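You operate a simulated robot arm through the tools that you are given. There is no shell and no other tool. Be economical: measure what you need, move in short steps, check, and stop when the job is done.

You are at the controls of a simulated two-armed robot. One attempt, no reset.

## Task
Put the purple shackle on the top of the steel bench away on the top of the blue cabinet. Count the discs on the top of the steel bench, then put as many of the rolled straps from the top of the steel bench on the second shelf from the bottom of the yellow rack. Take the orange shuttle and leave it on the bottom shelf of the yellow rack. Shut the top drawer of the blue cabinet. Pick up the empty reel with one hand, pass it to the other hand and put it on the top of the green table. Take the blue clip float from the top of the green table and put it on the third shelf from the bottom of the yellow rack. Any order will do.

The check looks at the end state, three seconds after you hand in, the way a careful person would. Anything else that was tipped, shoved, dropped, spilled or broken makes it a failure.

## Robot
Two 6-joint arms with two-finger grippers on one trunk, on a base that drives. Base frame: it is fixed to the floor where the robot stands at the start and does not move with it; the origin is under the middle of the robot, x ahead of it, y to its left, z up; the surface under the hand at the start is at about z = 880. Readings come in mm, rad, newtons and seconds.
The left shoulder is at the start at [70, 176, 1190], the right one opposite. With the tool pointing down near the work surface each hand reaches from about 460 to 800 mm from the robot's upright axis, wherever it stands, measured 20 degrees to its own side. Places, roughly: bottom shelf of the yellow rack [800, 3000, 200]; clip float [-750, 3250, 750]; disc (7x7x3 cm) [700, 200, 900]; disc (8x8x3 cm) [400, 200, 900]; empty reel (5x19x19 cm) [700, 3200, 1100]; orange shuttle (12x2x3 cm) [600, -600, 900]; purple shackle (9x9x4 cm) [700, 0, 900]; rolled strap (8x8x4 cm) [600, 300, 900]; second shelf of the yellow rack [800, 3000, 600]; third shelf of the yellow rack [800, 3000, 1000]; top drawer of the blue cabinet [300, 1500, 700]; top of the blue cabinet [600, 1500, 900]; top of the green table [-900, 4100, 800]. Payload 2.45 kg a hand.
Tool frame (each hand has its own): the origin (TCP) lies between the finger pads and is the grasp point; the fingertips stand 26 mm ahead of it; z points along the fingers, y is the line along which they close. Largest opening 96 mm; the body of the gripper starts 69 mm behind the TCP.
Orientation is that of the tool frame in the base frame, as a unit quaternion [x, y, z, w]. With the fingers straight down and closing along the base's y, the tool's x points along the base's -x, its y along +y and its z along -z.

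## Interface
- The arms move only by the tool drive_tool. It takes "left_deltas", "right_deltas" or both (then of equal length, played together; a hand with none holds still); each is a list of rows, each a list of 3 entries, a list of its own where there are three numbers: the shift along the base's x, y, z in units of 20 mm (1.0 is 20 mm), then the turn, a rotation vector about the base's x, y, z in units of 5 degrees (1.0 is 5 degrees), then the opening, from 0 (shut) to 1 (fully open). In form: [[[tx, ty, tz], [rx, ry, rz], grip], ...]. A call has 1 to 8 rows; each row shifts and turns the commanded pose from where the row before left it. A call with a number of a shift or a turn outside -1 to 1 is refused whole. A row lasts 0.2 s, in which the tool goes at most 50 mm and 0.15 rad; a call with a longer step from one row to the next is refused whole, and so is a gripper value outside its range. Where a pose cannot be reached the arm comes as near as it can. A force on the tool above 40 N (or 10 N above the force at the start of the call, whichever is more), or a blocked arm, ends the call early, and 0.2 s more pass. The fingers move at their own pace and stop on an object; they squeeze with about 21 N. The grip force told is the motor's: it shows also when the fingers shut on nothing. Time passes only in rows, and 0.2 s behind the last, so rows that do not move let the fingers close. It gives the time, the measured TCP pose, the force on the tool (base axes), the opening and the grip force at its end, in the units of the frame above (readings bear some noise), with the torque about the TCP (base axes, N m) and any sound that the robot's microphone picked up, and new pictures: "views" is both (left out), scene, wrist or none (wrist: the cameras of the hands that moved).
- Cameras (640 x 400 px; columns grow to the right, rows downward): "scene" is now at [128.3, 0.6, 1489.3]; the picture's right is [0.00, -1.00, 0.00], its down [-0.76, -0.00, -0.64] and it looks along [0.64, 0.00, -0.76] (base axes); focal length 252 px, centre (320, 200). "left" rides on the left gripper at [82, -3, -98] in its tool frame; the picture's right is [0.04, 1.00, 0.00], its down [-0.73, 0.03, -0.68] and it looks along [-0.68, 0.03, 0.73] (tool axes); focal length 256 px, centre (320, 200). "right" rides on the right gripper at [82, 3, -98] in its tool frame; the picture's right is [-0.04, 1.00, 0.00], its down [-0.73, -0.03, -0.68] and it looks along [-0.68, -0.03, 0.73] (tool axes); focal length 256 px, centre (320, 200). There is no depth. A picture from a camera that has moved, and an enlarged one, comes with that camera's place and axes in the base frame and with its lens.
- move_column(by): slides the trunk up (or, below 0, down) by that many mm; the arms and the scene camera ride with it, the base frame stays. It gives what a move gives, with no picture.
- roll_base(legs): drives the robot by 1 to 6 legs, each [ahead, left, turn to the left] in mm, mm and rad, along the robot's own axes; the way and the turn of a leg run together, so that a leg with both is an arc; at most 1500 mm and 3.142 rad a leg. The arms and the cameras ride along, it lands a little off, and it stops where it bumps. It gives what a move gives, and a new picture of the scene camera.
- turn_head(pan, tilt): turns the head with the scene camera to pan (to the left, within 1.501 rad either way) and tilt (down, from -0.506 to 1.204), counted from straight ahead of the robot. It gives what a move gives, and a new picture of the scene camera.
- enlarge(camera, box): a new picture of the part [left, top, right, bottom] of that camera's present view, enlarged. It takes no simulated time.
- sign_off(): hands the job in; it is judged then, once.

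Work in short steps. Places have to be worked out from the pictures, the camera data and where the tool is seen: move nearer, look again, correct. Check each grasp and each placing, and mend what went wrong. You have 207 turns and 260 pictures in all, those below and enlarged ones among them. Open the grippers and draw the arms clear of the work before you hand the job in, unless the task says otherwise; then end with one line.

The tools are called after "Call:" as a command line: name --argument value ..., lists and objects as JSON in quotes. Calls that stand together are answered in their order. drive_tool: Moves the arms, as the interface text tells. Its arguments: {"type":"object","properties":{"left_deltas":{"type":"array"},"right_deltas":{"type":"array"},"views":{"type":"string","enum":["both","scene","wrist","none"]}},"required":[]} The other tools are called the same way: move_column (by) slides the trunk up or down; roll_base (legs) drives the base; turn_head (pan, tilt) turns the head that bears the scene camera; enlarge (camera, box) takes an enlarged picture of a part of a camera's view; sign_off () hands the job in.

At the start:

```text
time_s: 0.0
left_tcp_pos: [568.0, 323.6, 1201.9]
left_tool_rot: [0.0, 1.0, 0.0, 0.0]
left_wrist_force: [0.2, 0.5, -0.1]
left_moment: [0.02, -0.01, 0.02]
left_width: 95.7
left_grasp_force: 0.0
right_tcp_pos: [621.7, -173.1, 1192.6]
right_tool_rot: [0.0, 1.0, 0.0, 0.0]
right_wrist_force: [-0.1, 0.7, -0.4]
right_moment: [-0.01, 0.0, 0.01]
right_width: 96.3
right_grasp_force: 0.0
trunk travel left (down, up): [-675.0, 165.0]
robot x, y, heading: [2.8, -3.2, 0.001]
head pan, tilt: [0.003, 0.871]
```

scene: 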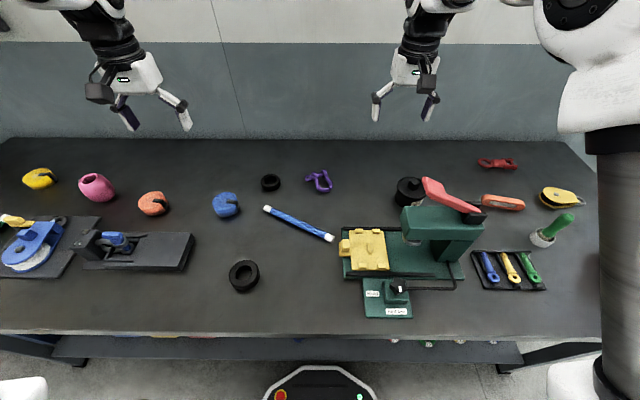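
right: 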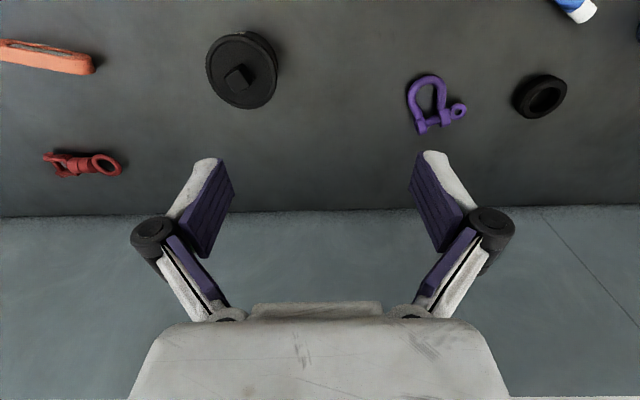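
left: 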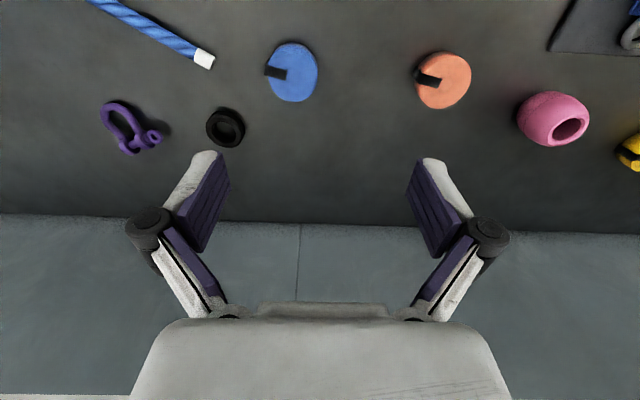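

I'll look closely at the bench items to identify discs and straps.

Call:
enlarge --camera "scene" --box '[200, 150, 360, 300]'

Call:
enlarge --camera "scene" --box '[360, 150, 600, 300]'

Call:
enlarge --camera "scene" --box '[0, 150, 200, 290]'

```text
2.67 times, centred on (280, 225) of scene
camera zoom: at [128.3, 0.6, 1489.3], right [0.0, -1.0, 0.0], down [-0.76, 0.0, -0.64], along [0.64, 0.0, -0.76], focal length 672 px, centre (427, 133)
```

zoom: 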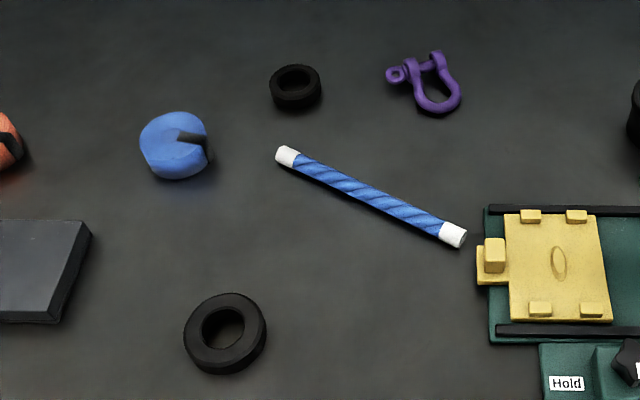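

```text
2.67 times, centred on (480, 225) of scene
camera zoom: at [128.3, 0.6, 1489.3], right [0.0, -1.0, 0.0], down [-0.76, 0.0, -0.64], along [0.64, 0.0, -0.76], focal length 672 px, centre (-107, 133)
```

zoom: 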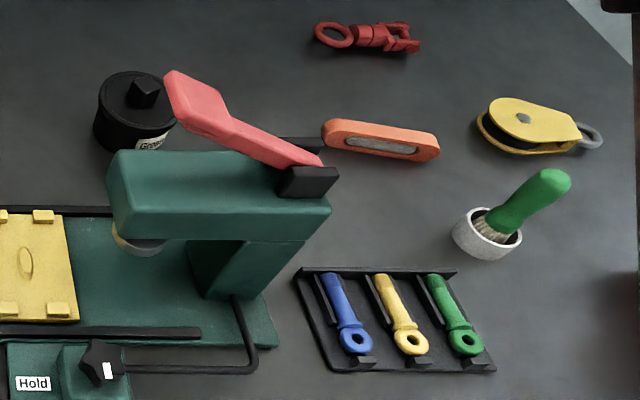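

```text
2.86 times, centred on (100, 220) of scene
camera zoom: at [128.3, 0.6, 1489.3], right [0.0, -1.0, 0.0], down [-0.76, 0.0, -0.64], along [0.64, 0.0, -0.76], focal length 720 px, centre (949, 143)
```

zoom: 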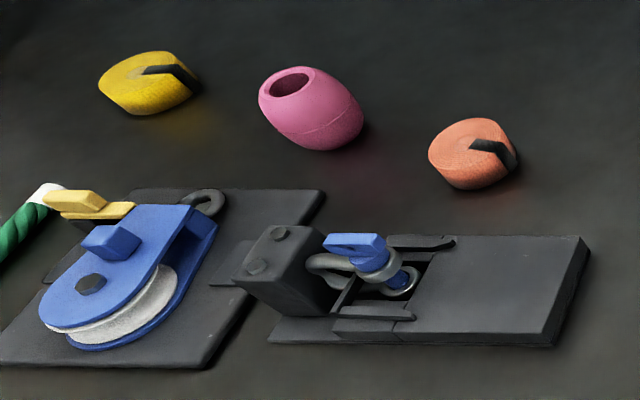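

Two black rings look like discs, and three straps (yellow, orange, blue). I'll check the bench's ends for hidden ones.

Call:
turn_head --pan 0.9 --tilt 0.75

Call:
turn_head --pan -0.9 --tilt 0.75

Call:
turn_head --pan 1.45 --tilt 0.35

```text
time_s: 1.2
left_tcp_pos: [569.0, 323.4, 1200.6]
left_tool_rot: [0.001, 1.0, -0.001, 0.0]
left_wrist_force: [-0.1, -0.3, 0.1]
left_moment: [0.01, 0.02, 0.0]
left_width: 96.0
left_grasp_force: 0.1
right_tcp_pos: [621.3, -172.2, 1190.7]
right_tool_rot: [0.0, 1.0, 0.0, 0.0]
right_wrist_force: [0.0, -0.6, 0.1]
right_moment: [-0.01, -0.03, -0.01]
right_width: 96.3
right_grasp_force: 0.1
trunk travel left (down, up): [-675.0, 165.0]
robot x, y, heading: [0.8, 0.1, 0.003]
head pan, tilt: [0.901, 0.75]
camera scene: at [102.7, 65.2, 1499.0], right [0.78, -0.62, 0.0], down [-0.42, -0.53, -0.73], along [0.45, 0.57, -0.68], focal length 252 px, centre (320, 200)
```

scene: 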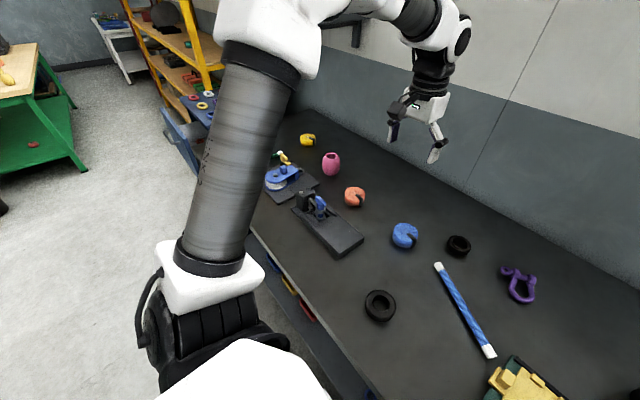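

```text
time_s: 3.0
left_tcp_pos: [568.7, 323.0, 1201.8]
left_tool_rot: [0.0, 1.0, 0.001, -0.001]
left_wrist_force: [0.5, -0.5, -0.7]
left_moment: [0.01, -0.02, -0.02]
left_width: 96.1
left_grasp_force: 0.0
right_tcp_pos: [621.8, -171.9, 1191.6]
right_tool_rot: [0.0, 1.0, 0.0, 0.0]
right_wrist_force: [0.2, -0.8, -0.4]
right_moment: [-0.01, -0.01, -0.02]
right_width: 96.0
right_grasp_force: 0.0
trunk travel left (down, up): [-675.0, 165.0]
robot x, y, heading: [-0.3, 2.1, 0.001]
head pan, tilt: [-0.901, 0.75]
camera scene: at [102.7, -64.6, 1499.0], right [-0.78, -0.62, 0.0], down [-0.42, 0.53, -0.73], along [0.45, -0.57, -0.68], focal length 252 px, centre (320, 200)
```

scene: 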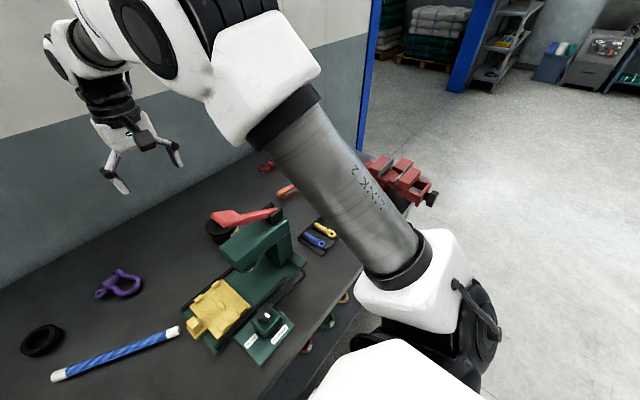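

```text
time_s: 5.2
left_tcp_pos: [568.3, 323.6, 1200.7]
left_tool_rot: [0.0, 1.0, 0.0, 0.0]
left_wrist_force: [0.8, -0.4, -0.2]
left_moment: [0.04, 0.01, 0.01]
left_width: 96.0
left_grasp_force: 0.0
right_tcp_pos: [620.7, -172.4, 1191.5]
right_tool_rot: [0.0, 1.0, 0.0, 0.0]
right_wrist_force: [0.3, 0.4, -0.1]
right_moment: [0.0, -0.02, -0.02]
right_width: 95.9
right_grasp_force: 0.1
trunk travel left (down, up): [-675.0, 165.0]
robot x, y, heading: [0.6, -1.8, -0.002]
head pan, tilt: [1.45, 0.351]
camera scene: at [62.4, 92.7, 1534.6], right [0.99, -0.12, 0.0], down [-0.04, -0.34, -0.94], along [0.11, 0.93, -0.34], focal length 252 px, centre (320, 200)
```

scene: 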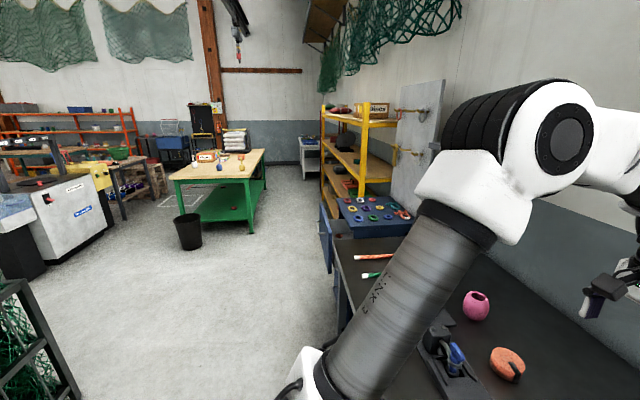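

Two discs, so two straps (blue and orange, which are nearest). First the shackle (left) and shuttle (right): I raise the trunk for clearance, then slide right so both are in reach.

Call:
move_column --by 60

Call:
turn_head --pan -0.3 --tilt 0.8

Call:
roll_base --legs '[[0, -240, 0]]'

```text
time_s: 6.2
left_tcp_pos: [568.8, 322.8, 1260.8]
left_tool_rot: [0.0, 1.0, 0.0, 0.0]
left_wrist_force: [-0.3, -0.9, 0.2]
left_moment: [-0.04, 0.0, -0.01]
left_width: 95.8
left_grasp_force: 0.0
right_tcp_pos: [620.8, -172.3, 1250.6]
right_tool_rot: [0.0, 1.0, 0.0, 0.0]
right_wrist_force: [-0.2, 0.4, 0.2]
right_moment: [0.02, 0.0, 0.0]
right_width: 96.1
right_grasp_force: 0.0
trunk travel left (down, up): [-735.0, 105.0]
robot x, y, heading: [2.0, 0.3, -0.002]
head pan, tilt: [1.45, 0.351]
```

```text
time_s: 7.9
left_tcp_pos: [569.3, 324.2, 1260.7]
left_tool_rot: [0.0, 1.0, 0.0, 0.001]
left_wrist_force: [-0.2, -0.1, 0.4]
left_moment: [-0.02, 0.02, 0.01]
left_width: 96.2
left_grasp_force: 0.1
right_tcp_pos: [621.9, -172.9, 1251.2]
right_tool_rot: [0.001, 1.0, 0.0, 0.0]
right_wrist_force: [0.7, -0.1, 0.1]
right_moment: [-0.01, 0.01, -0.01]
right_width: 96.1
right_grasp_force: 0.0
trunk travel left (down, up): [-735.0, 105.0]
robot x, y, heading: [-0.3, 0.2, 0.001]
head pan, tilt: [-0.3, 0.799]
camera scene: at [128.3, -23.5, 1555.0], right [-0.3, -0.96, 0.0], down [-0.69, 0.21, -0.7], along [0.67, -0.21, -0.72], focal length 252 px, centre (320, 200)
```

scene: 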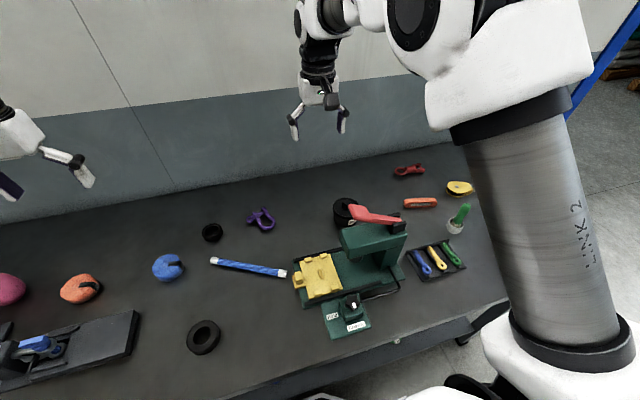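

```text
time_s: 9.7
left_tcp_pos: [567.9, 86.8, 1260.8]
left_tool_rot: [-0.002, 1.0, -0.001, 0.001]
left_wrist_force: [-0.5, -0.2, 0.1]
left_moment: [0.0, -0.03, -0.01]
left_width: 96.2
left_grasp_force: 0.1
right_tcp_pos: [621.3, -407.6, 1251.4]
right_tool_rot: [-0.003, 1.0, -0.001, 0.0]
right_wrist_force: [0.5, 0.5, -0.4]
right_moment: [-0.02, 0.01, 0.02]
right_width: 96.1
right_grasp_force: 0.1
trunk travel left (down, up): [-735.0, 105.0]
robot x, y, heading: [1.2, -240.0, 0.006]
head pan, tilt: [-0.3, 0.799]
camera scene: at [128.9, -260.4, 1555.0], right [-0.29, -0.96, 0.0], down [-0.69, 0.21, -0.7], along [0.67, -0.2, -0.72], focal length 252 px, centre (320, 200)
```

scene: 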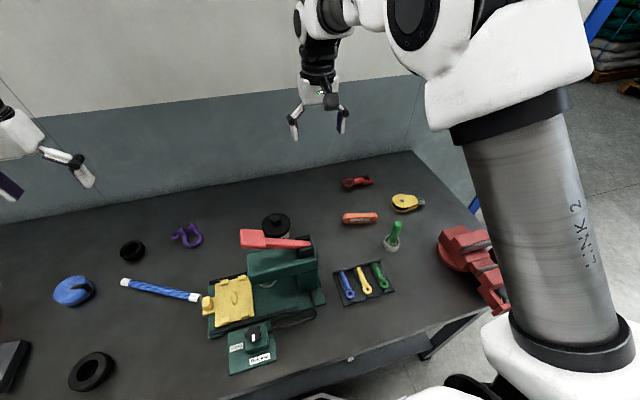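

Shackle at about [704,0], shuttle at about [622,-552]. I move both hands toward above them, turning the right to close across the shuttle.

Call:
drive_tool --left_deltas '[[[0.85, -0.55, -1], [0, 0, 0], 1], [[0.85, -0.55, -1], [0, 0, 0], 1], [[0.85, -0.55, -1], [0, 0, 0], 1], [[0.85, -0.55, -1], [0, 0, 0], 1], [[0.85, -0.55, -1], [0, 0, 0], 1], [[0.85, -0.55, -1], [0, 0, 0], 1], [[0.85, -0.55, -1], [0, 0, 0], 1], [[0.85, -0.55, -1], [0, 0, 0], 1]]' --right_deltas '[[[0, -0.9, 0], [0, 0, 1], 1], [[0, -0.9, 0], [0, 0, 1], 1], [[0, -0.9, 0], [0, 0, 1], 1], [[0, -0.9, 0], [0, 0, 1], 1], [[0, -0.9, 0], [0, 0, 1], 1], [[0, -0.9, 0], [0, 0, 1], 1], [[0, -0.9, 0], [0, 0, 1], 1], [[0, -0.9, 0], [0, 0, 1], 1]]' --views "wrist"

```text
time_s: 11.5
left_tcp_pos: [705.5, 0.6, 1101.7]
left_tool_rot: [-0.003, 1.0, 0.0, 0.0]
left_wrist_force: [1.0, -0.8, -0.1]
left_moment: [0.02, -0.02, 0.01]
left_width: 95.9
left_grasp_force: 0.0
right_tcp_pos: [624.8, -556.6, 1250.7]
right_tool_rot: [-0.344, 0.939, 0.001, 0.001]
right_wrist_force: [0.9, -0.5, -0.5]
right_moment: [0.01, 0.02, 0.0]
right_width: 95.9
right_grasp_force: 0.0
trunk travel left (down, up): [-735.0, 105.0]
robot x, y, heading: [4.0, -240.9, 0.006]
head pan, tilt: [-0.3, 0.799]
camera right: at [559.3, -606.0, 1348.8], right [-0.62, 0.79, 0.0], down [0.58, 0.45, 0.68], along [0.53, 0.42, -0.73], focal length 256 px, centre (320, 200)
camera left: at [625.1, -2.6, 1198.9], right [-0.04, 1.0, 0.0], down [0.73, 0.03, 0.68], along [0.68, 0.03, -0.73], focal length 256 px, centre (320, 200)
```

right: 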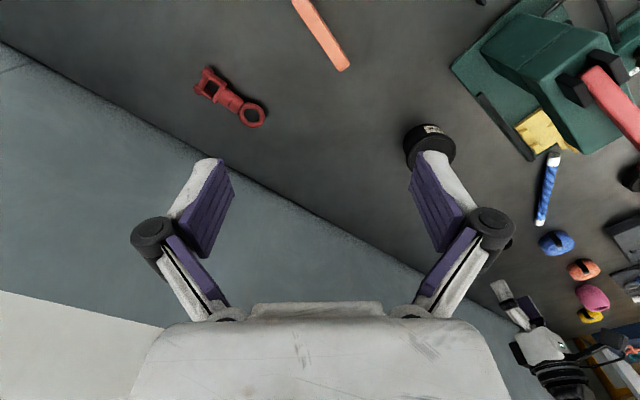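
left: 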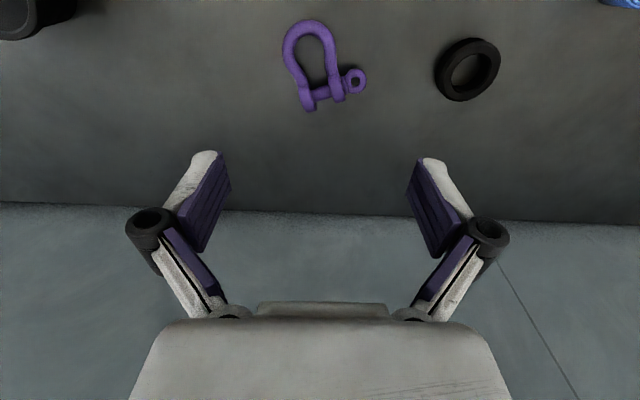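

The shackle's bow is about 60 mm across, tilted 12°; the shuttle runs about 10° off y. I align both hands and descend partway.

Call:
drive_tool --left_deltas '[[[-0.1, 0, -0.9], [0, 0, 0.3], 1], [[-0.1, 0, -0.9], [0, 0, 0.3], 1], [[-0.1, 0, -0.9], [0, 0, 0.3], 1], [[-0.1, 0, -0.9], [0, 0, 0.3], 1], [[-0.1, 0, -0.9], [0, 0, 0.3], 1], [[0, 0, -0.9], [0, 0, 0.3], 1], [[0, 0, -0.8], [0, 0, 0.3], 1], [[0, -0.2, -0.8], [0, 0, 0.3], 1]]' --right_deltas '[[[0, 0, -1], [0, 0, 1], 1], [[0, 0, -1], [0, 0, 1], 1], [[0, 0, -1], [0, 0, 1], 1], [[0, 0, -1], [0, 0, 1], 1], [[-0.1, 0, -1], [0, 0, 1], 1], [[-0.1, 0, -1], [0, 0, 1], 1], [[-0.1, 0.1, -1], [0, 0, 1], 1], [[0, 0.1, -1], [0, 0, 1], 1]]' --views "wrist"

```text
time_s: 13.3
left_tcp_pos: [696.5, -6.2, 959.8]
left_tool_rot: [-0.108, 0.994, -0.001, 0.0]
left_wrist_force: [-0.7, -0.1, 0.3]
left_moment: [0.0, 0.01, -0.01]
left_width: 96.1
left_grasp_force: 0.0
right_tcp_pos: [617.4, -549.8, 1090.0]
right_tool_rot: [-0.645, 0.764, 0.0, 0.0]
right_wrist_force: [0.3, 0.4, 0.6]
right_moment: [-0.04, 0.01, 0.0]
right_width: 95.9
right_grasp_force: 0.0
trunk travel left (down, up): [-735.0, 105.0]
robot x, y, heading: [-0.8, -239.4, 0.004]
head pan, tilt: [-0.3, 0.799]
camera right: at [599.5, -628.3, 1188.9], right [-0.98, 0.21, 0.0], down [0.15, 0.72, 0.68], along [0.14, 0.66, -0.73], focal length 256 px, centre (320, 200)
camera left: at [617.5, -25.8, 1057.6], right [-0.25, 0.97, 0.0], down [0.71, 0.18, 0.68], along [0.66, 0.17, -0.73], focal length 256 px, centre (320, 200)
```

right: 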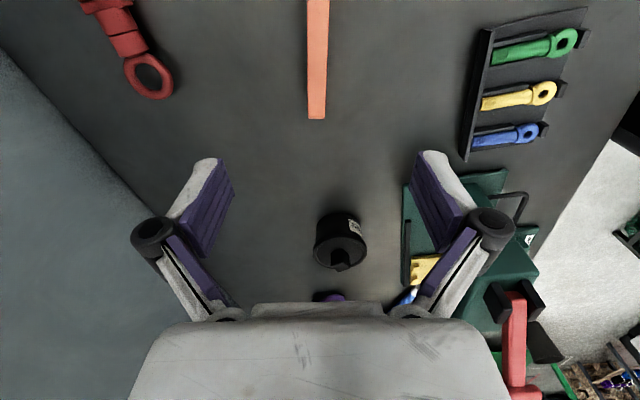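
left: 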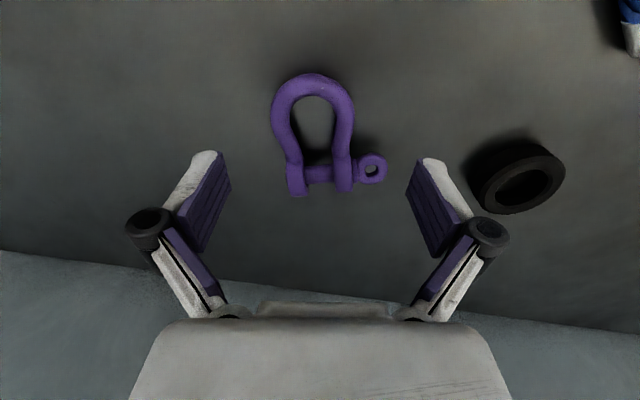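

Both are aligned. Left goes down to 909 and closes; right goes down to 930.

Call:
drive_tool --left_deltas '[[[-0.15, 0, -0.8], [0, 0, 0], 1], [[0, 0, -0.8], [0, 0, 0], 1], [[0, 0, -0.6], [0, 0, 0], 1], [[0, 0, -0.3], [0, 0, 0], 1], [[0, 0, 0], [0, 0, 0], 0], [[0, 0, 0], [0, 0, 0], 0], [[0, 0, 0], [0, 0, 0], 0], [[0, 0, 0], [0, 0, 0], 0]]' --right_deltas '[[[0, 0, -1], [0, 0, 0], 1], [[0, 0, -1], [0, 0, 0], 1], [[0, 0, -1], [0, 0, 0], 1], [[0, 0, -1], [0, 0, 0], 1], [[0, 0, -1], [0, 0, 0], 1], [[0, 0, -1], [0, 0, 0], 1], [[0, 0, -1], [0, 0, 0], 1], [[0, 0, -1], [0, 0, 0], 1]]' --views "wrist"

```text
time_s: 15.1
left_tcp_pos: [689.5, -5.6, 911.7]
left_tool_rot: [-0.106, 0.994, 0.001, 0.001]
left_wrist_force: [2.5, -2.5, 4.1]
left_moment: [-0.02, -0.23, -0.06]
left_width: 58.7
left_grasp_force: 20.5
right_tcp_pos: [617.5, -548.5, 929.4]
right_tool_rot: [-0.645, 0.765, 0.0, 0.0]
right_wrist_force: [-0.9, 0.1, -1.1]
right_moment: [-0.01, -0.01, -0.01]
right_width: 96.0
right_grasp_force: 0.1
trunk travel left (down, up): [-735.0, 105.0]
robot x, y, heading: [-1.4, -241.8, 0.007]
head pan, tilt: [-0.3, 0.799]
camera right: at [598.9, -627.6, 1028.0], right [-0.98, 0.21, 0.0], down [0.15, 0.72, 0.68], along [0.14, 0.66, -0.73], focal length 256 px, centre (320, 200)
camera left: at [611.2, -25.2, 1009.1], right [-0.25, 0.97, 0.0], down [0.71, 0.18, 0.68], along [0.66, 0.17, -0.73], focal length 256 px, centre (320, 200)
```

right: 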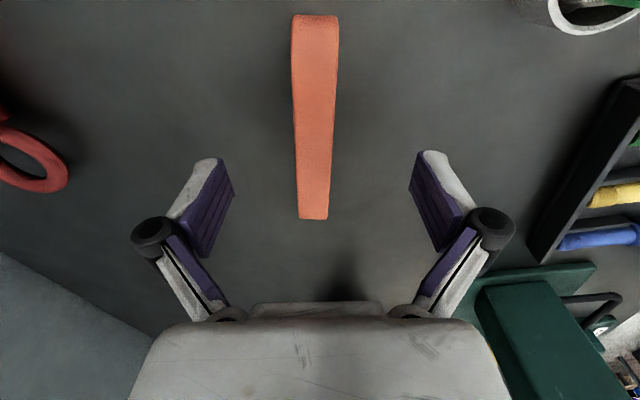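
left: 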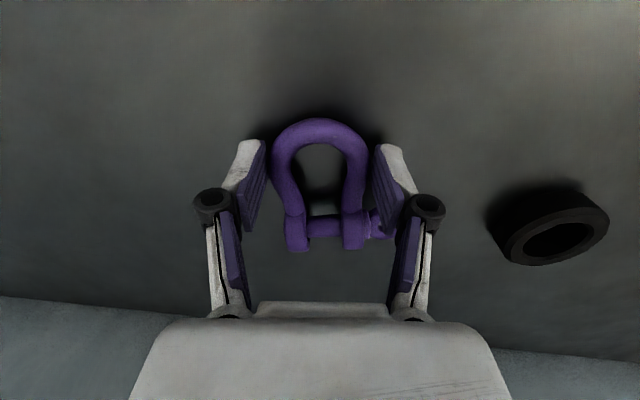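

The shackle is gripped (58.7 mm). I lift it gently while the right hand descends onto the shuttle and closes.

Call:
drive_tool --left_deltas '[[[0, 0, 0.5], [0, 0, 0], 0], [[0, 0, 0.8], [0, 0, 0], 0], [[0, 0, 1], [0, 0, 0], 0], [[0, 0, 1], [0, 0, 0], 0], [[0, 0, 1], [0, 0, 0], 0], [[0, 0, 1], [0, 0, 0], 0], [[0, 0, 1], [0, 0, 0], 0], [[0, 0, 1], [0, 0, 0], 0]]' --right_deltas '[[[0, -0.5, -0.5], [0, 0, 0], 1], [[0, 0, -0.4], [0, 0, 0], 1], [[0, 0, -0.2], [0, 0, 0], 1], [[0, 0, 0], [0, 0, 0], 0], [[0, 0, 0], [0, 0, 0], 0], [[0, 0, 0], [0, 0, 0], 0], [[0, 0, 0], [0, 0, 0], 0], [[0, 0, 0.2], [0, 0, 0], 0]]' --views "wrist"

```text
time_s: 16.9
left_tcp_pos: [691.1, -6.5, 1057.6]
left_tool_rot: [-0.106, 0.994, 0.0, 0.0]
left_wrist_force: [-0.7, -0.2, -3.6]
left_moment: [-0.04, 0.07, -0.02]
left_width: 58.4
left_grasp_force: 21.0
right_tcp_pos: [616.2, -560.1, 911.2]
right_tool_rot: [-0.645, 0.764, 0.001, 0.0]
right_wrist_force: [-0.3, 0.0, -1.0]
right_moment: [0.02, -0.05, -0.01]
right_width: 18.9
right_grasp_force: 21.2
trunk travel left (down, up): [-735.0, 105.0]
robot x, y, heading: [0.7, -241.5, 0.005]
head pan, tilt: [-0.3, 0.799]
camera right: at [598.1, -638.4, 1011.1], right [-0.98, 0.21, 0.0], down [0.15, 0.72, 0.68], along [0.14, 0.66, -0.73], focal length 256 px, centre (320, 200)
camera left: at [612.3, -26.5, 1154.6], right [-0.25, 0.97, 0.0], down [0.71, 0.18, 0.68], along [0.66, 0.17, -0.73], focal length 256 px, centre (320, 200)
```

right: 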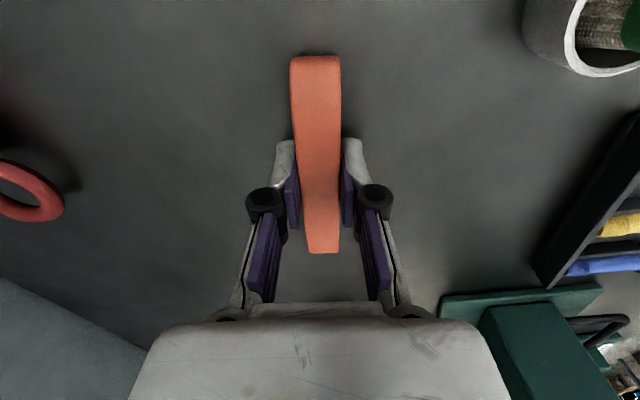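
left: 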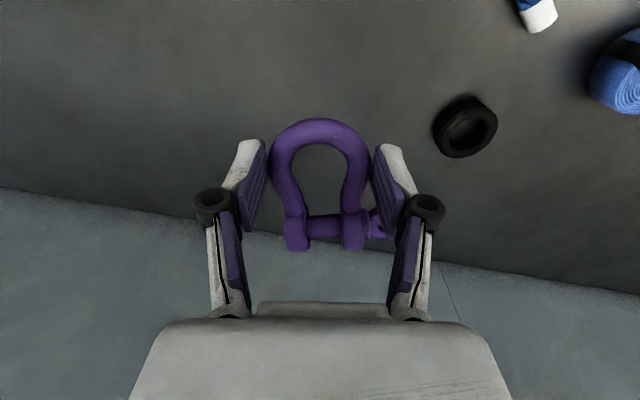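

Both are held. I lift the right straight up, clear of everything.

Call:
drive_tool --right_deltas '[[[0, 0, 0.5], [0, 0, 0], 0], [[0, 0, 1], [0, 0, 0], 0], [[0, 0, 1], [0, 0, 0], 0], [[0, 0, 1], [0, 0, 0], 0], [[0, 0, 1], [0, 0, 0], 0], [[0, 0, 1], [0, 0, 0], 0], [[0, 0, 1], [0, 0, 0], 0], [[0, 0, 1], [0, 0, 0], 0]]' --left_deltas '[[[-0.5, 0.2, 0.5], [0, 0, 0], 0], [[-0.5, 0.2, 0.5], [0, 0, 0], 0], [[-0.5, 0.2, 0.5], [0, 0, 0], 0], [[-0.5, 0.2, 0.5], [0, 0, 0], 0], [[-0.5, 0.2, 0.5], [0, 0, 0], 0], [[-0.5, 0.2, 0.5], [0, 0, 0], 0], [[-0.5, 0.2, 0.5], [0, 0, 0], 0], [[-0.5, 0.2, 0.5], [0, 0, 0], 0]]' --views "wrist"

Call:
move_column --by 90

Call:
turn_head --pan 1.4 --tilt 0.5

Call:
roll_base --legs '[[-700, 0, 0], [0, 1300, 0]]'

```text
time_s: 18.7
left_tcp_pos: [611.9, 26.0, 1136.1]
left_tool_rot: [-0.107, 0.994, -0.002, 0.002]
left_wrist_force: [-1.0, 0.4, -4.2]
left_moment: [-0.04, 0.08, -0.01]
left_width: 58.3
left_grasp_force: 20.6
right_tcp_pos: [614.1, -557.5, 1065.7]
right_tool_rot: [-0.644, 0.765, 0.0, 0.0]
right_wrist_force: [-0.3, -0.2, -0.5]
right_moment: [-0.05, -0.03, -0.01]
right_width: 19.3
right_grasp_force: 20.5
trunk travel left (down, up): [-735.0, 105.0]
robot x, y, heading: [3.3, -239.7, 0.004]
head pan, tilt: [-0.3, 0.799]
camera right: at [595.5, -637.6, 1164.4], right [-0.98, 0.21, 0.0], down [0.15, 0.72, 0.68], along [0.14, 0.66, -0.73], focal length 256 px, centre (320, 200)
camera left: at [533.3, 5.8, 1233.9], right [-0.25, 0.97, 0.0], down [0.71, 0.18, 0.68], along [0.66, 0.17, -0.73], focal length 256 px, centre (320, 200)
```

right: 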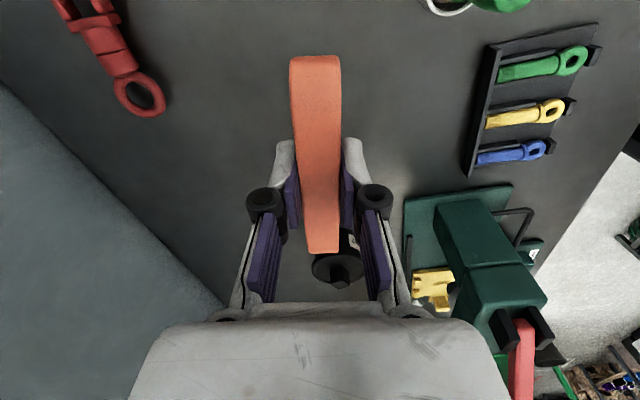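
left: 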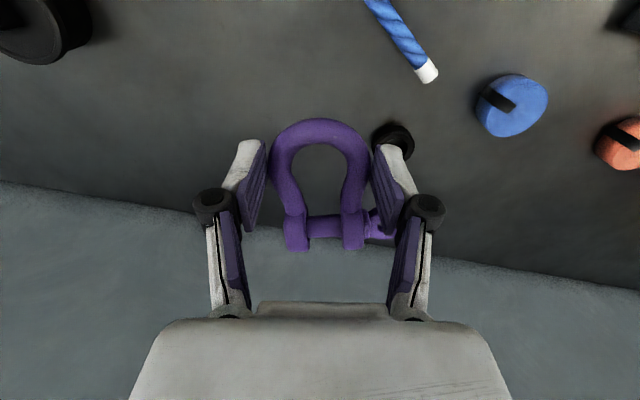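

```text
time_s: 20.0
left_tcp_pos: [613.4, 25.7, 1225.0]
left_tool_rot: [-0.106, 0.994, 0.0, 0.0]
left_wrist_force: [-1.2, -0.2, -4.0]
left_moment: [-0.05, 0.08, 0.0]
left_width: 58.4
left_grasp_force: 20.8
right_tcp_pos: [615.0, -557.9, 1153.7]
right_tool_rot: [-0.645, 0.764, 0.0, -0.001]
right_wrist_force: [0.1, -0.3, -1.3]
right_moment: [0.05, 0.02, -0.02]
right_width: 19.0
right_grasp_force: 21.0
trunk travel left (down, up): [-825.0, 15.0]
robot x, y, heading: [1.0, -238.5, 0.005]
head pan, tilt: [-0.3, 0.799]
```

```text
time_s: 21.7
left_tcp_pos: [614.2, 25.4, 1225.4]
left_tool_rot: [-0.106, 0.994, 0.0, 0.0]
left_wrist_force: [-0.8, -0.1, -3.5]
left_moment: [-0.06, 0.09, 0.0]
left_width: 58.3
left_grasp_force: 21.3
right_tcp_pos: [614.6, -559.0, 1154.9]
right_tool_rot: [-0.645, 0.764, 0.001, 0.0]
right_wrist_force: [-1.0, -0.7, 0.1]
right_moment: [-0.01, 0.0, -0.01]
right_width: 19.0
right_grasp_force: 21.6
trunk travel left (down, up): [-825.0, 15.0]
robot x, y, heading: [0.8, -237.0, -0.002]
head pan, tilt: [1.4, 0.499]
camera scene: at [67.6, -148.8, 1670.9], right [0.99, -0.17, 0.0], down [-0.08, -0.47, -0.88], along [0.15, 0.87, -0.48], focal length 252 px, centre (320, 200)
```

scene: 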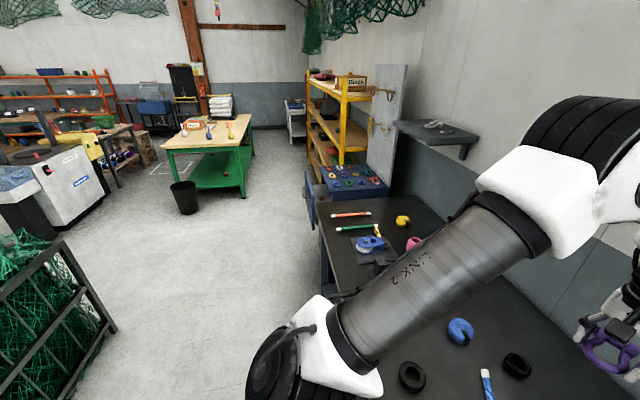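

```text
time_s: 31.6
left_tcp_pos: [-106.9, 1293.0, 1225.3]
left_tool_rot: [-0.107, 0.994, 0.001, 0.0]
left_wrist_force: [0.4, 1.2, -3.6]
left_moment: [-0.02, 0.1, -0.02]
left_width: 58.1
left_grasp_force: 21.5
right_tcp_pos: [-106.4, 708.1, 1154.7]
right_tool_rot: [-0.644, 0.765, 0.0, 0.0]
right_wrist_force: [0.3, 0.5, -1.0]
right_moment: [0.01, 0.0, 0.01]
right_width: 18.9
right_grasp_force: 21.0
trunk travel left (down, up): [-825.0, 15.0]
robot x, y, heading: [-721.5, 1028.5, 0.003]
head pan, tilt: [1.4, 0.499]
camera scene: at [-653.5, 1118.6, 1670.9], right [0.99, -0.17, 0.0], down [-0.08, -0.47, -0.88], along [0.15, 0.87, -0.48], focal length 252 px, centre (320, 200)
```

scene: 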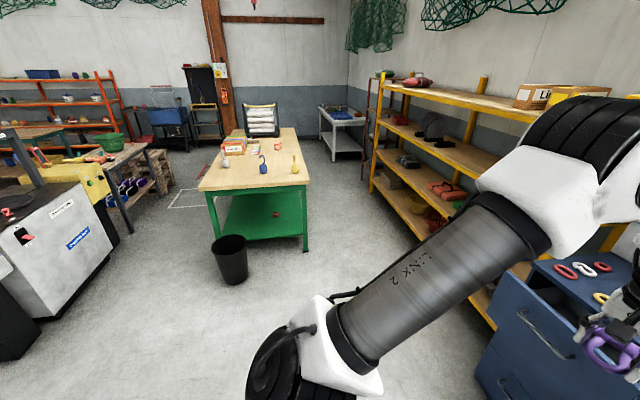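

Nice view of the rack and table. I turn the head to see the cabinet and rack directly.

Call:
turn_head --pan 0.35 --tilt 0.6

Call:
turn_head --pan 0.95 --tilt 0.4

```text
time_s: 32.9
left_tcp_pos: [-106.6, 1293.0, 1225.9]
left_tool_rot: [-0.105, 0.994, 0.0, 0.0]
left_wrist_force: [0.2, 0.2, -3.7]
left_moment: [-0.05, 0.07, -0.01]
left_width: 58.6
left_grasp_force: 21.0
right_tcp_pos: [-105.0, 709.0, 1154.3]
right_tool_rot: [-0.644, 0.765, 0.0, 0.0]
right_wrist_force: [-0.3, -1.0, -0.9]
right_moment: [-0.03, 0.01, 0.03]
right_width: 18.9
right_grasp_force: 21.0
trunk travel left (down, up): [-825.0, 15.0]
robot x, y, heading: [-718.8, 1029.2, 0.002]
head pan, tilt: [0.351, 0.6]
camera scene: at [-585.8, 1060.4, 1661.8], right [0.35, -0.94, 0.0], down [-0.53, -0.2, -0.82], along [0.77, 0.29, -0.57], focal length 252 px, centre (320, 200)
```

scene: 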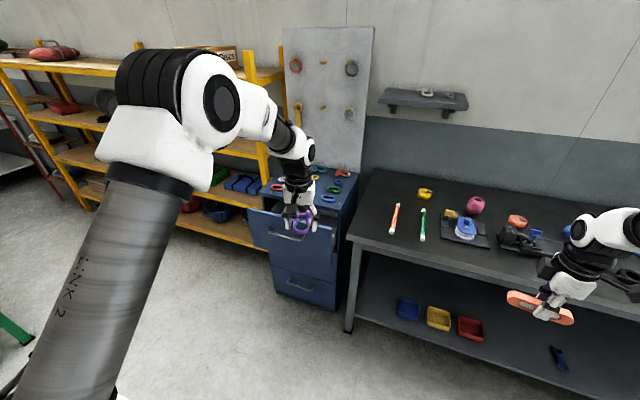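

```text
time_s: 33.9
left_tcp_pos: [-107.6, 1293.9, 1225.5]
left_tool_rot: [-0.106, 0.994, 0.0, 0.001]
left_wrist_force: [0.2, -0.1, -3.8]
left_moment: [-0.04, 0.09, 0.01]
left_width: 58.7
left_grasp_force: 21.2
right_tcp_pos: [-106.1, 709.8, 1154.7]
right_tool_rot: [-0.644, 0.765, 0.0, 0.0]
right_wrist_force: [0.8, -0.4, -1.3]
right_moment: [-0.02, -0.01, -0.03]
right_width: 19.1
right_grasp_force: 21.0
trunk travel left (down, up): [-825.0, 15.0]
robot x, y, heading: [-721.8, 1028.0, 0.003]
head pan, tilt: [0.949, 0.4]
camera scene: at [-614.9, 1105.0, 1680.0], right [0.81, -0.58, 0.0], down [-0.23, -0.32, -0.92], along [0.53, 0.75, -0.39], focal length 252 px, centre (320, 200)
```

scene: 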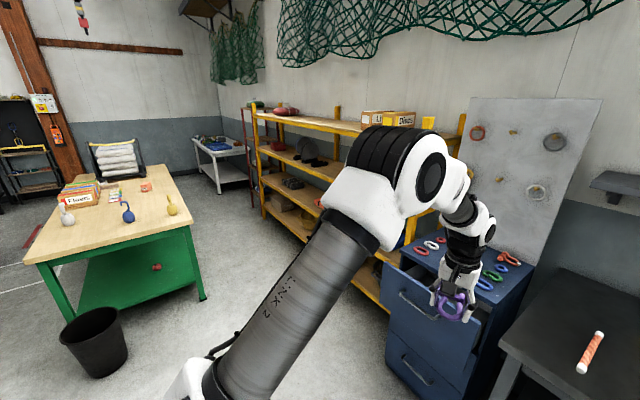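

Cabinet top carries loose links, so I need a free spot. I drive up to it (robot about x=-110, y=1290) and look down.

Call:
roll_base --legs '[[0, 255, 0], [610, 0, 0]]'

Call:
turn_head --pan 0.35 --tilt 0.85

```text
time_s: 38.8
left_tcp_pos: [511.2, 1558.2, 1226.3]
left_tool_rot: [-0.11, 0.994, -0.001, 0.001]
left_wrist_force: [-0.3, -0.9, -4.1]
left_moment: [-0.01, 0.08, 0.0]
left_width: 58.5
left_grasp_force: 20.9
right_tcp_pos: [515.1, 973.9, 1156.7]
right_tool_rot: [-0.647, 0.763, 0.0, 0.0]
right_wrist_force: [-0.8, -0.1, 0.2]
right_moment: [0.01, -0.01, -0.02]
right_width: 18.9
right_grasp_force: 21.0
trunk travel left (down, up): [-825.0, 15.0]
robot x, y, heading: [-99.0, 1292.0, 0.01]
head pan, tilt: [0.949, 0.4]
camera scene: at [3.7, 1366.4, 1680.2], right [0.82, -0.57, 0.0], down [-0.22, -0.32, -0.92], along [0.53, 0.75, -0.39], focal length 252 px, centre (320, 200)
```

scene: 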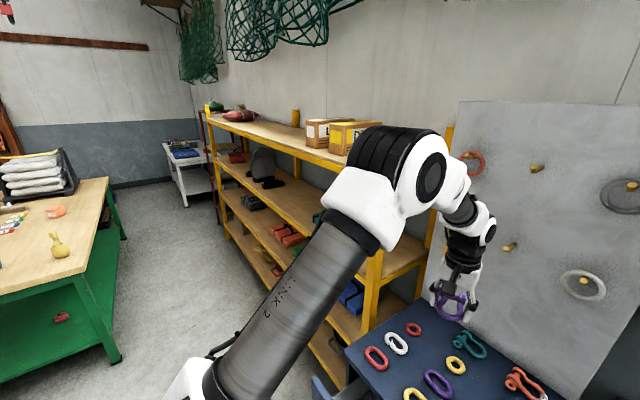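

```text
time_s: 39.8
left_tcp_pos: [512.7, 1556.8, 1225.8]
left_tool_rot: [-0.11, 0.994, 0.0, 0.0]
left_wrist_force: [-0.3, 0.4, -4.1]
left_moment: [-0.02, 0.07, 0.0]
left_width: 58.5
left_grasp_force: 20.8
right_tcp_pos: [516.4, 974.6, 1155.1]
right_tool_rot: [-0.646, 0.763, 0.0, -0.001]
right_wrist_force: [0.5, 0.5, -0.2]
right_moment: [-0.01, 0.0, -0.02]
right_width: 18.7
right_grasp_force: 20.9
trunk travel left (down, up): [-825.0, 15.0]
robot x, y, heading: [-100.3, 1290.7, 0.013]
head pan, tilt: [0.351, 0.85]
camera scene: at [25.3, 1318.3, 1640.9], right [0.35, -0.94, 0.0], down [-0.7, -0.27, -0.66], along [0.62, 0.23, -0.75], focal length 252 px, centre (320, 200)
```

scene: 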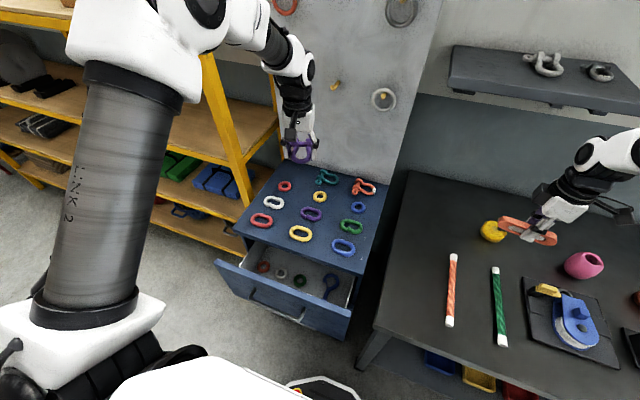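

I enlarge the cabinet top and take the left wrist's view to find free space.

Call:
enlarge --camera "scene" --box '[200, 130, 400, 270]'

Call:
drive_tool --left_deltas '[[[0.5, 0, 0], [0, 0, 0], 0]]' --views "wrist"

```text
2.86 times, centred on (300, 200) of scene
camera zoom: at [25.3, 1318.3, 1640.9], right [0.35, -0.94, 0.0], down [-0.7, -0.27, -0.66], along [0.62, 0.23, -0.75], focal length 720 px, centre (377, 200)
```

zoom: 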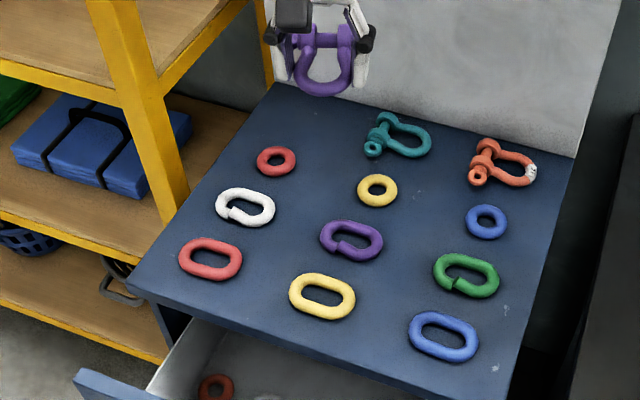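

```text
time_s: 40.2
left_tcp_pos: [522.6, 1558.1, 1223.7]
left_tool_rot: [-0.109, 0.994, 0.0, -0.001]
left_wrist_force: [-0.4, -0.6, -3.8]
left_moment: [-0.08, 0.09, -0.02]
left_width: 58.5
left_grasp_force: 21.0
right_tcp_pos: [517.7, 973.7, 1155.2]
right_tool_rot: [-0.647, 0.762, 0.001, -0.001]
right_wrist_force: [-0.2, -0.2, 0.6]
right_moment: [0.03, -0.02, -0.01]
right_width: 19.4
right_grasp_force: 20.8
trunk travel left (down, up): [-825.0, 15.0]
robot x, y, heading: [-97.0, 1289.6, 0.011]
head pan, tilt: [0.351, 0.85]
camera left: at [444.6, 1537.5, 1322.3], right [-0.26, 0.97, 0.0], down [0.71, 0.19, 0.68], along [0.66, 0.17, -0.73], focal length 256 px, centre (320, 200)
```

left: 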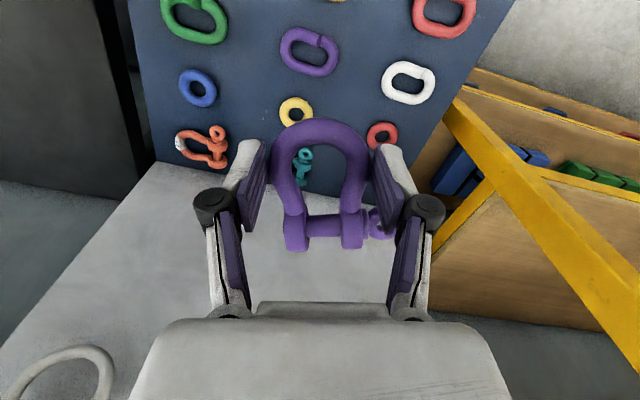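

The layout is a grid with the back-left slot (about [772,1718]) empty, beside the other shackles. I drive nearer to reach it.

Call:
roll_base --legs '[[0, 168, -0.01], [125, 0, 0]]'

Call:
drive_tool --left_deltas '[[[0.8, 0, 0], [0, 0, -0.3], 0], [[0.8, 0, 0], [0, 0, -0.3], 0], [[0.8, 0, 0], [0, 0, -0.3], 0], [[0.8, 0, 0], [0, 0, -0.3], 0], [[0.4, 0, 0], [0, 0, -0.3], 0], [[0, 0, 0], [0, 0, -0.3], 0], [[0, 0, 0], [0, 0, -0.3], 0], [[0, 0, 0], [0, 0, -0.3], 0]]' --views "both"

```text
time_s: 42.5
left_tcp_pos: [649.8, 1715.3, 1226.7]
left_tool_rot: [-0.103, 0.995, 0.0, 0.0]
left_wrist_force: [-0.4, -0.2, -3.4]
left_moment: [-0.05, 0.11, -0.01]
left_width: 58.7
left_grasp_force: 21.2
right_tcp_pos: [637.4, 1131.9, 1157.0]
right_tool_rot: [-0.642, 0.766, -0.001, 0.001]
right_wrist_force: [-0.9, -1.2, -0.7]
right_moment: [0.01, -0.02, -0.03]
right_width: 19.0
right_grasp_force: 21.2
trunk travel left (down, up): [-825.0, 15.0]
robot x, y, heading: [27.3, 1454.1, -0.003]
head pan, tilt: [0.351, 0.85]
camera scene: at [148.9, 1482.3, 1641.2], right [0.34, -0.94, 0.0], down [-0.71, -0.26, -0.66], along [0.62, 0.22, -0.75], focal length 252 px, centre (320, 200)
```

scene: 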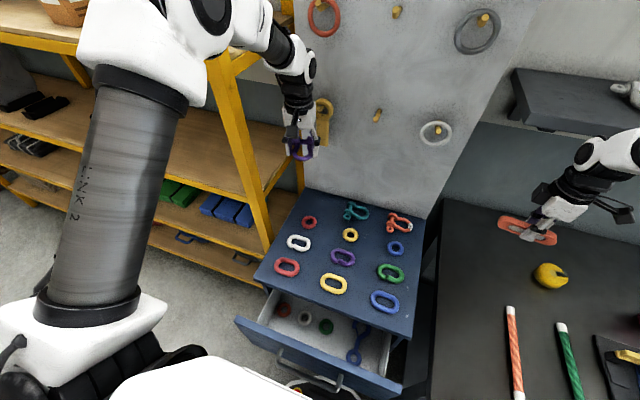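

```text
time_s: 43.3
left_tcp_pos: [687.7, 1713.5, 1226.8]
left_tool_rot: [-0.068, 0.998, 0.0, -0.006]
left_wrist_force: [-23.5, -1.7, 5.9]
left_moment: [-0.09, -2.09, -0.55]
left_width: 58.5
left_grasp_force: 21.1
right_tcp_pos: [637.2, 1130.7, 1155.4]
right_tool_rot: [-0.642, 0.767, 0.0, 0.0]
right_wrist_force: [0.1, 0.2, -0.7]
right_moment: [-0.02, 0.07, -0.01]
right_width: 19.0
right_grasp_force: 21.0
trunk travel left (down, up): [-825.0, 15.0]
robot x, y, heading: [28.5, 1451.3, -0.003]
head pan, tilt: [0.351, 0.85]
stopped in row 3 (left hand): the force on the tool passed its limit at 52 N (the readings are from after the stop); the commanded pose is now the measured one
camera scene: at [149.0, 1480.9, 1641.1], right [0.34, -0.94, 0.0], down [-0.71, -0.26, -0.66], along [0.62, 0.23, -0.75], focal length 252 px, centre (320, 200)
camera left: at [608.7, 1700.5, 1325.4], right [-0.17, 0.98, 0.0], down [0.73, 0.13, 0.67], along [0.66, 0.12, -0.74], focal length 256 px, centre (320, 200)
```

scene: 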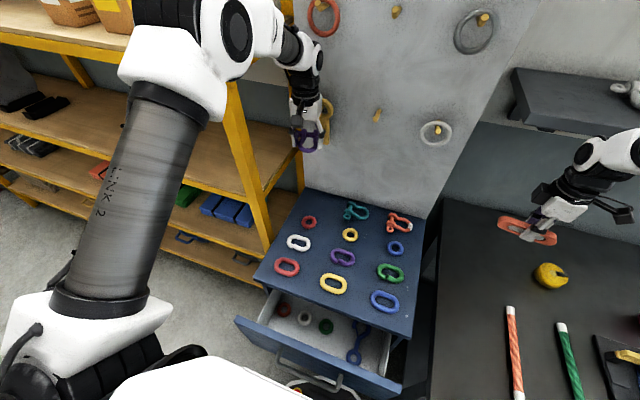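
left: 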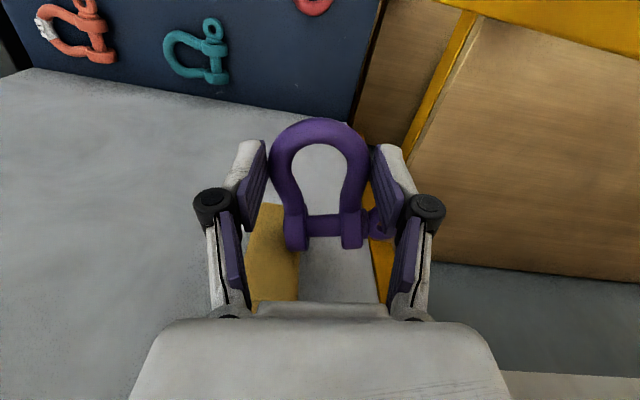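

Contact, probably with the yellow thing hung on the panel. I back off and look.

Call:
drive_tool --left_deltas '[[[-1, 0, 0], [0, 0, 0], 0], [[-1, 0, 0], [0, 0, 0], 0], [[-1, 0, 0], [0, 0, 0], 0]]' --views "none"

Call:
turn_head --pan 0.35 --tilt 0.5

Call:
enlarge --camera "scene" --box '[200, 100, 420, 340]'

```text
time_s: 44.1
left_tcp_pos: [629.2, 1714.5, 1226.5]
left_tool_rot: [-0.067, 0.998, 0.0, -0.006]
left_wrist_force: [0.2, 0.4, -3.4]
left_moment: [-0.03, 0.08, -0.02]
left_width: 58.5
left_grasp_force: 21.0
right_tcp_pos: [637.5, 1130.5, 1154.4]
right_tool_rot: [-0.642, 0.767, 0.0, 0.0]
right_wrist_force: [-1.0, 0.0, -0.4]
right_moment: [-0.01, 0.0, -0.02]
right_width: 19.0
right_grasp_force: 21.1
trunk travel left (down, up): [-825.0, 15.0]
robot x, y, heading: [29.0, 1455.7, 0.001]
head pan, tilt: [0.351, 0.85]
```

```text
time_s: 44.9
left_tcp_pos: [630.8, 1714.5, 1225.6]
left_tool_rot: [-0.067, 0.998, 0.0, -0.005]
left_wrist_force: [-0.3, -0.1, -4.3]
left_moment: [-0.04, 0.12, 0.01]
left_width: 58.5
left_grasp_force: 20.8
right_tcp_pos: [639.4, 1130.9, 1154.5]
right_tool_rot: [-0.642, 0.767, 0.0, -0.001]
right_wrist_force: [0.2, -0.1, -1.0]
right_moment: [0.0, 0.01, -0.03]
right_width: 18.8
right_grasp_force: 21.1
trunk travel left (down, up): [-825.0, 15.0]
robot x, y, heading: [25.6, 1453.4, 0.002]
head pan, tilt: [0.351, 0.499]
camera scene: at [164.0, 1485.4, 1670.7], right [0.34, -0.94, 0.0], down [-0.45, -0.16, -0.88], along [0.82, 0.3, -0.48], focal length 252 px, centre (320, 200)
```

scene: 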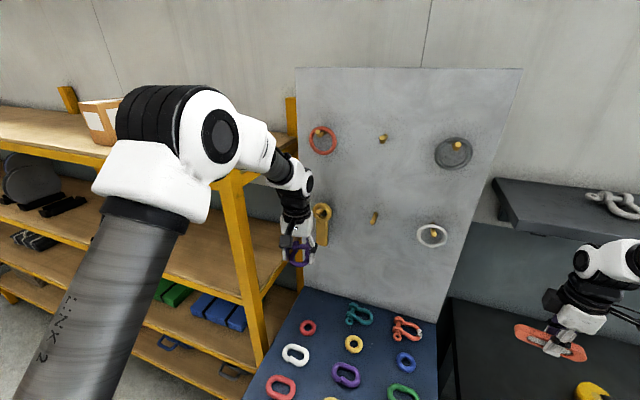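

```text
1.67 times, centred on (310, 220) of scene
camera zoom: at [164.0, 1485.4, 1670.7], right [0.34, -0.94, 0.0], down [-0.45, -0.16, -0.88], along [0.82, 0.3, -0.48], focal length 420 px, centre (337, 167)
```

zoom: 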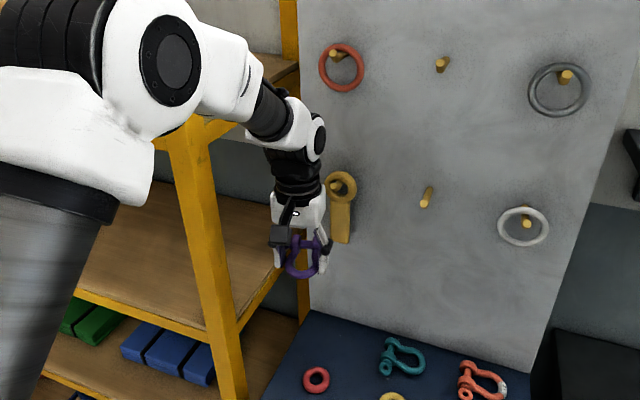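

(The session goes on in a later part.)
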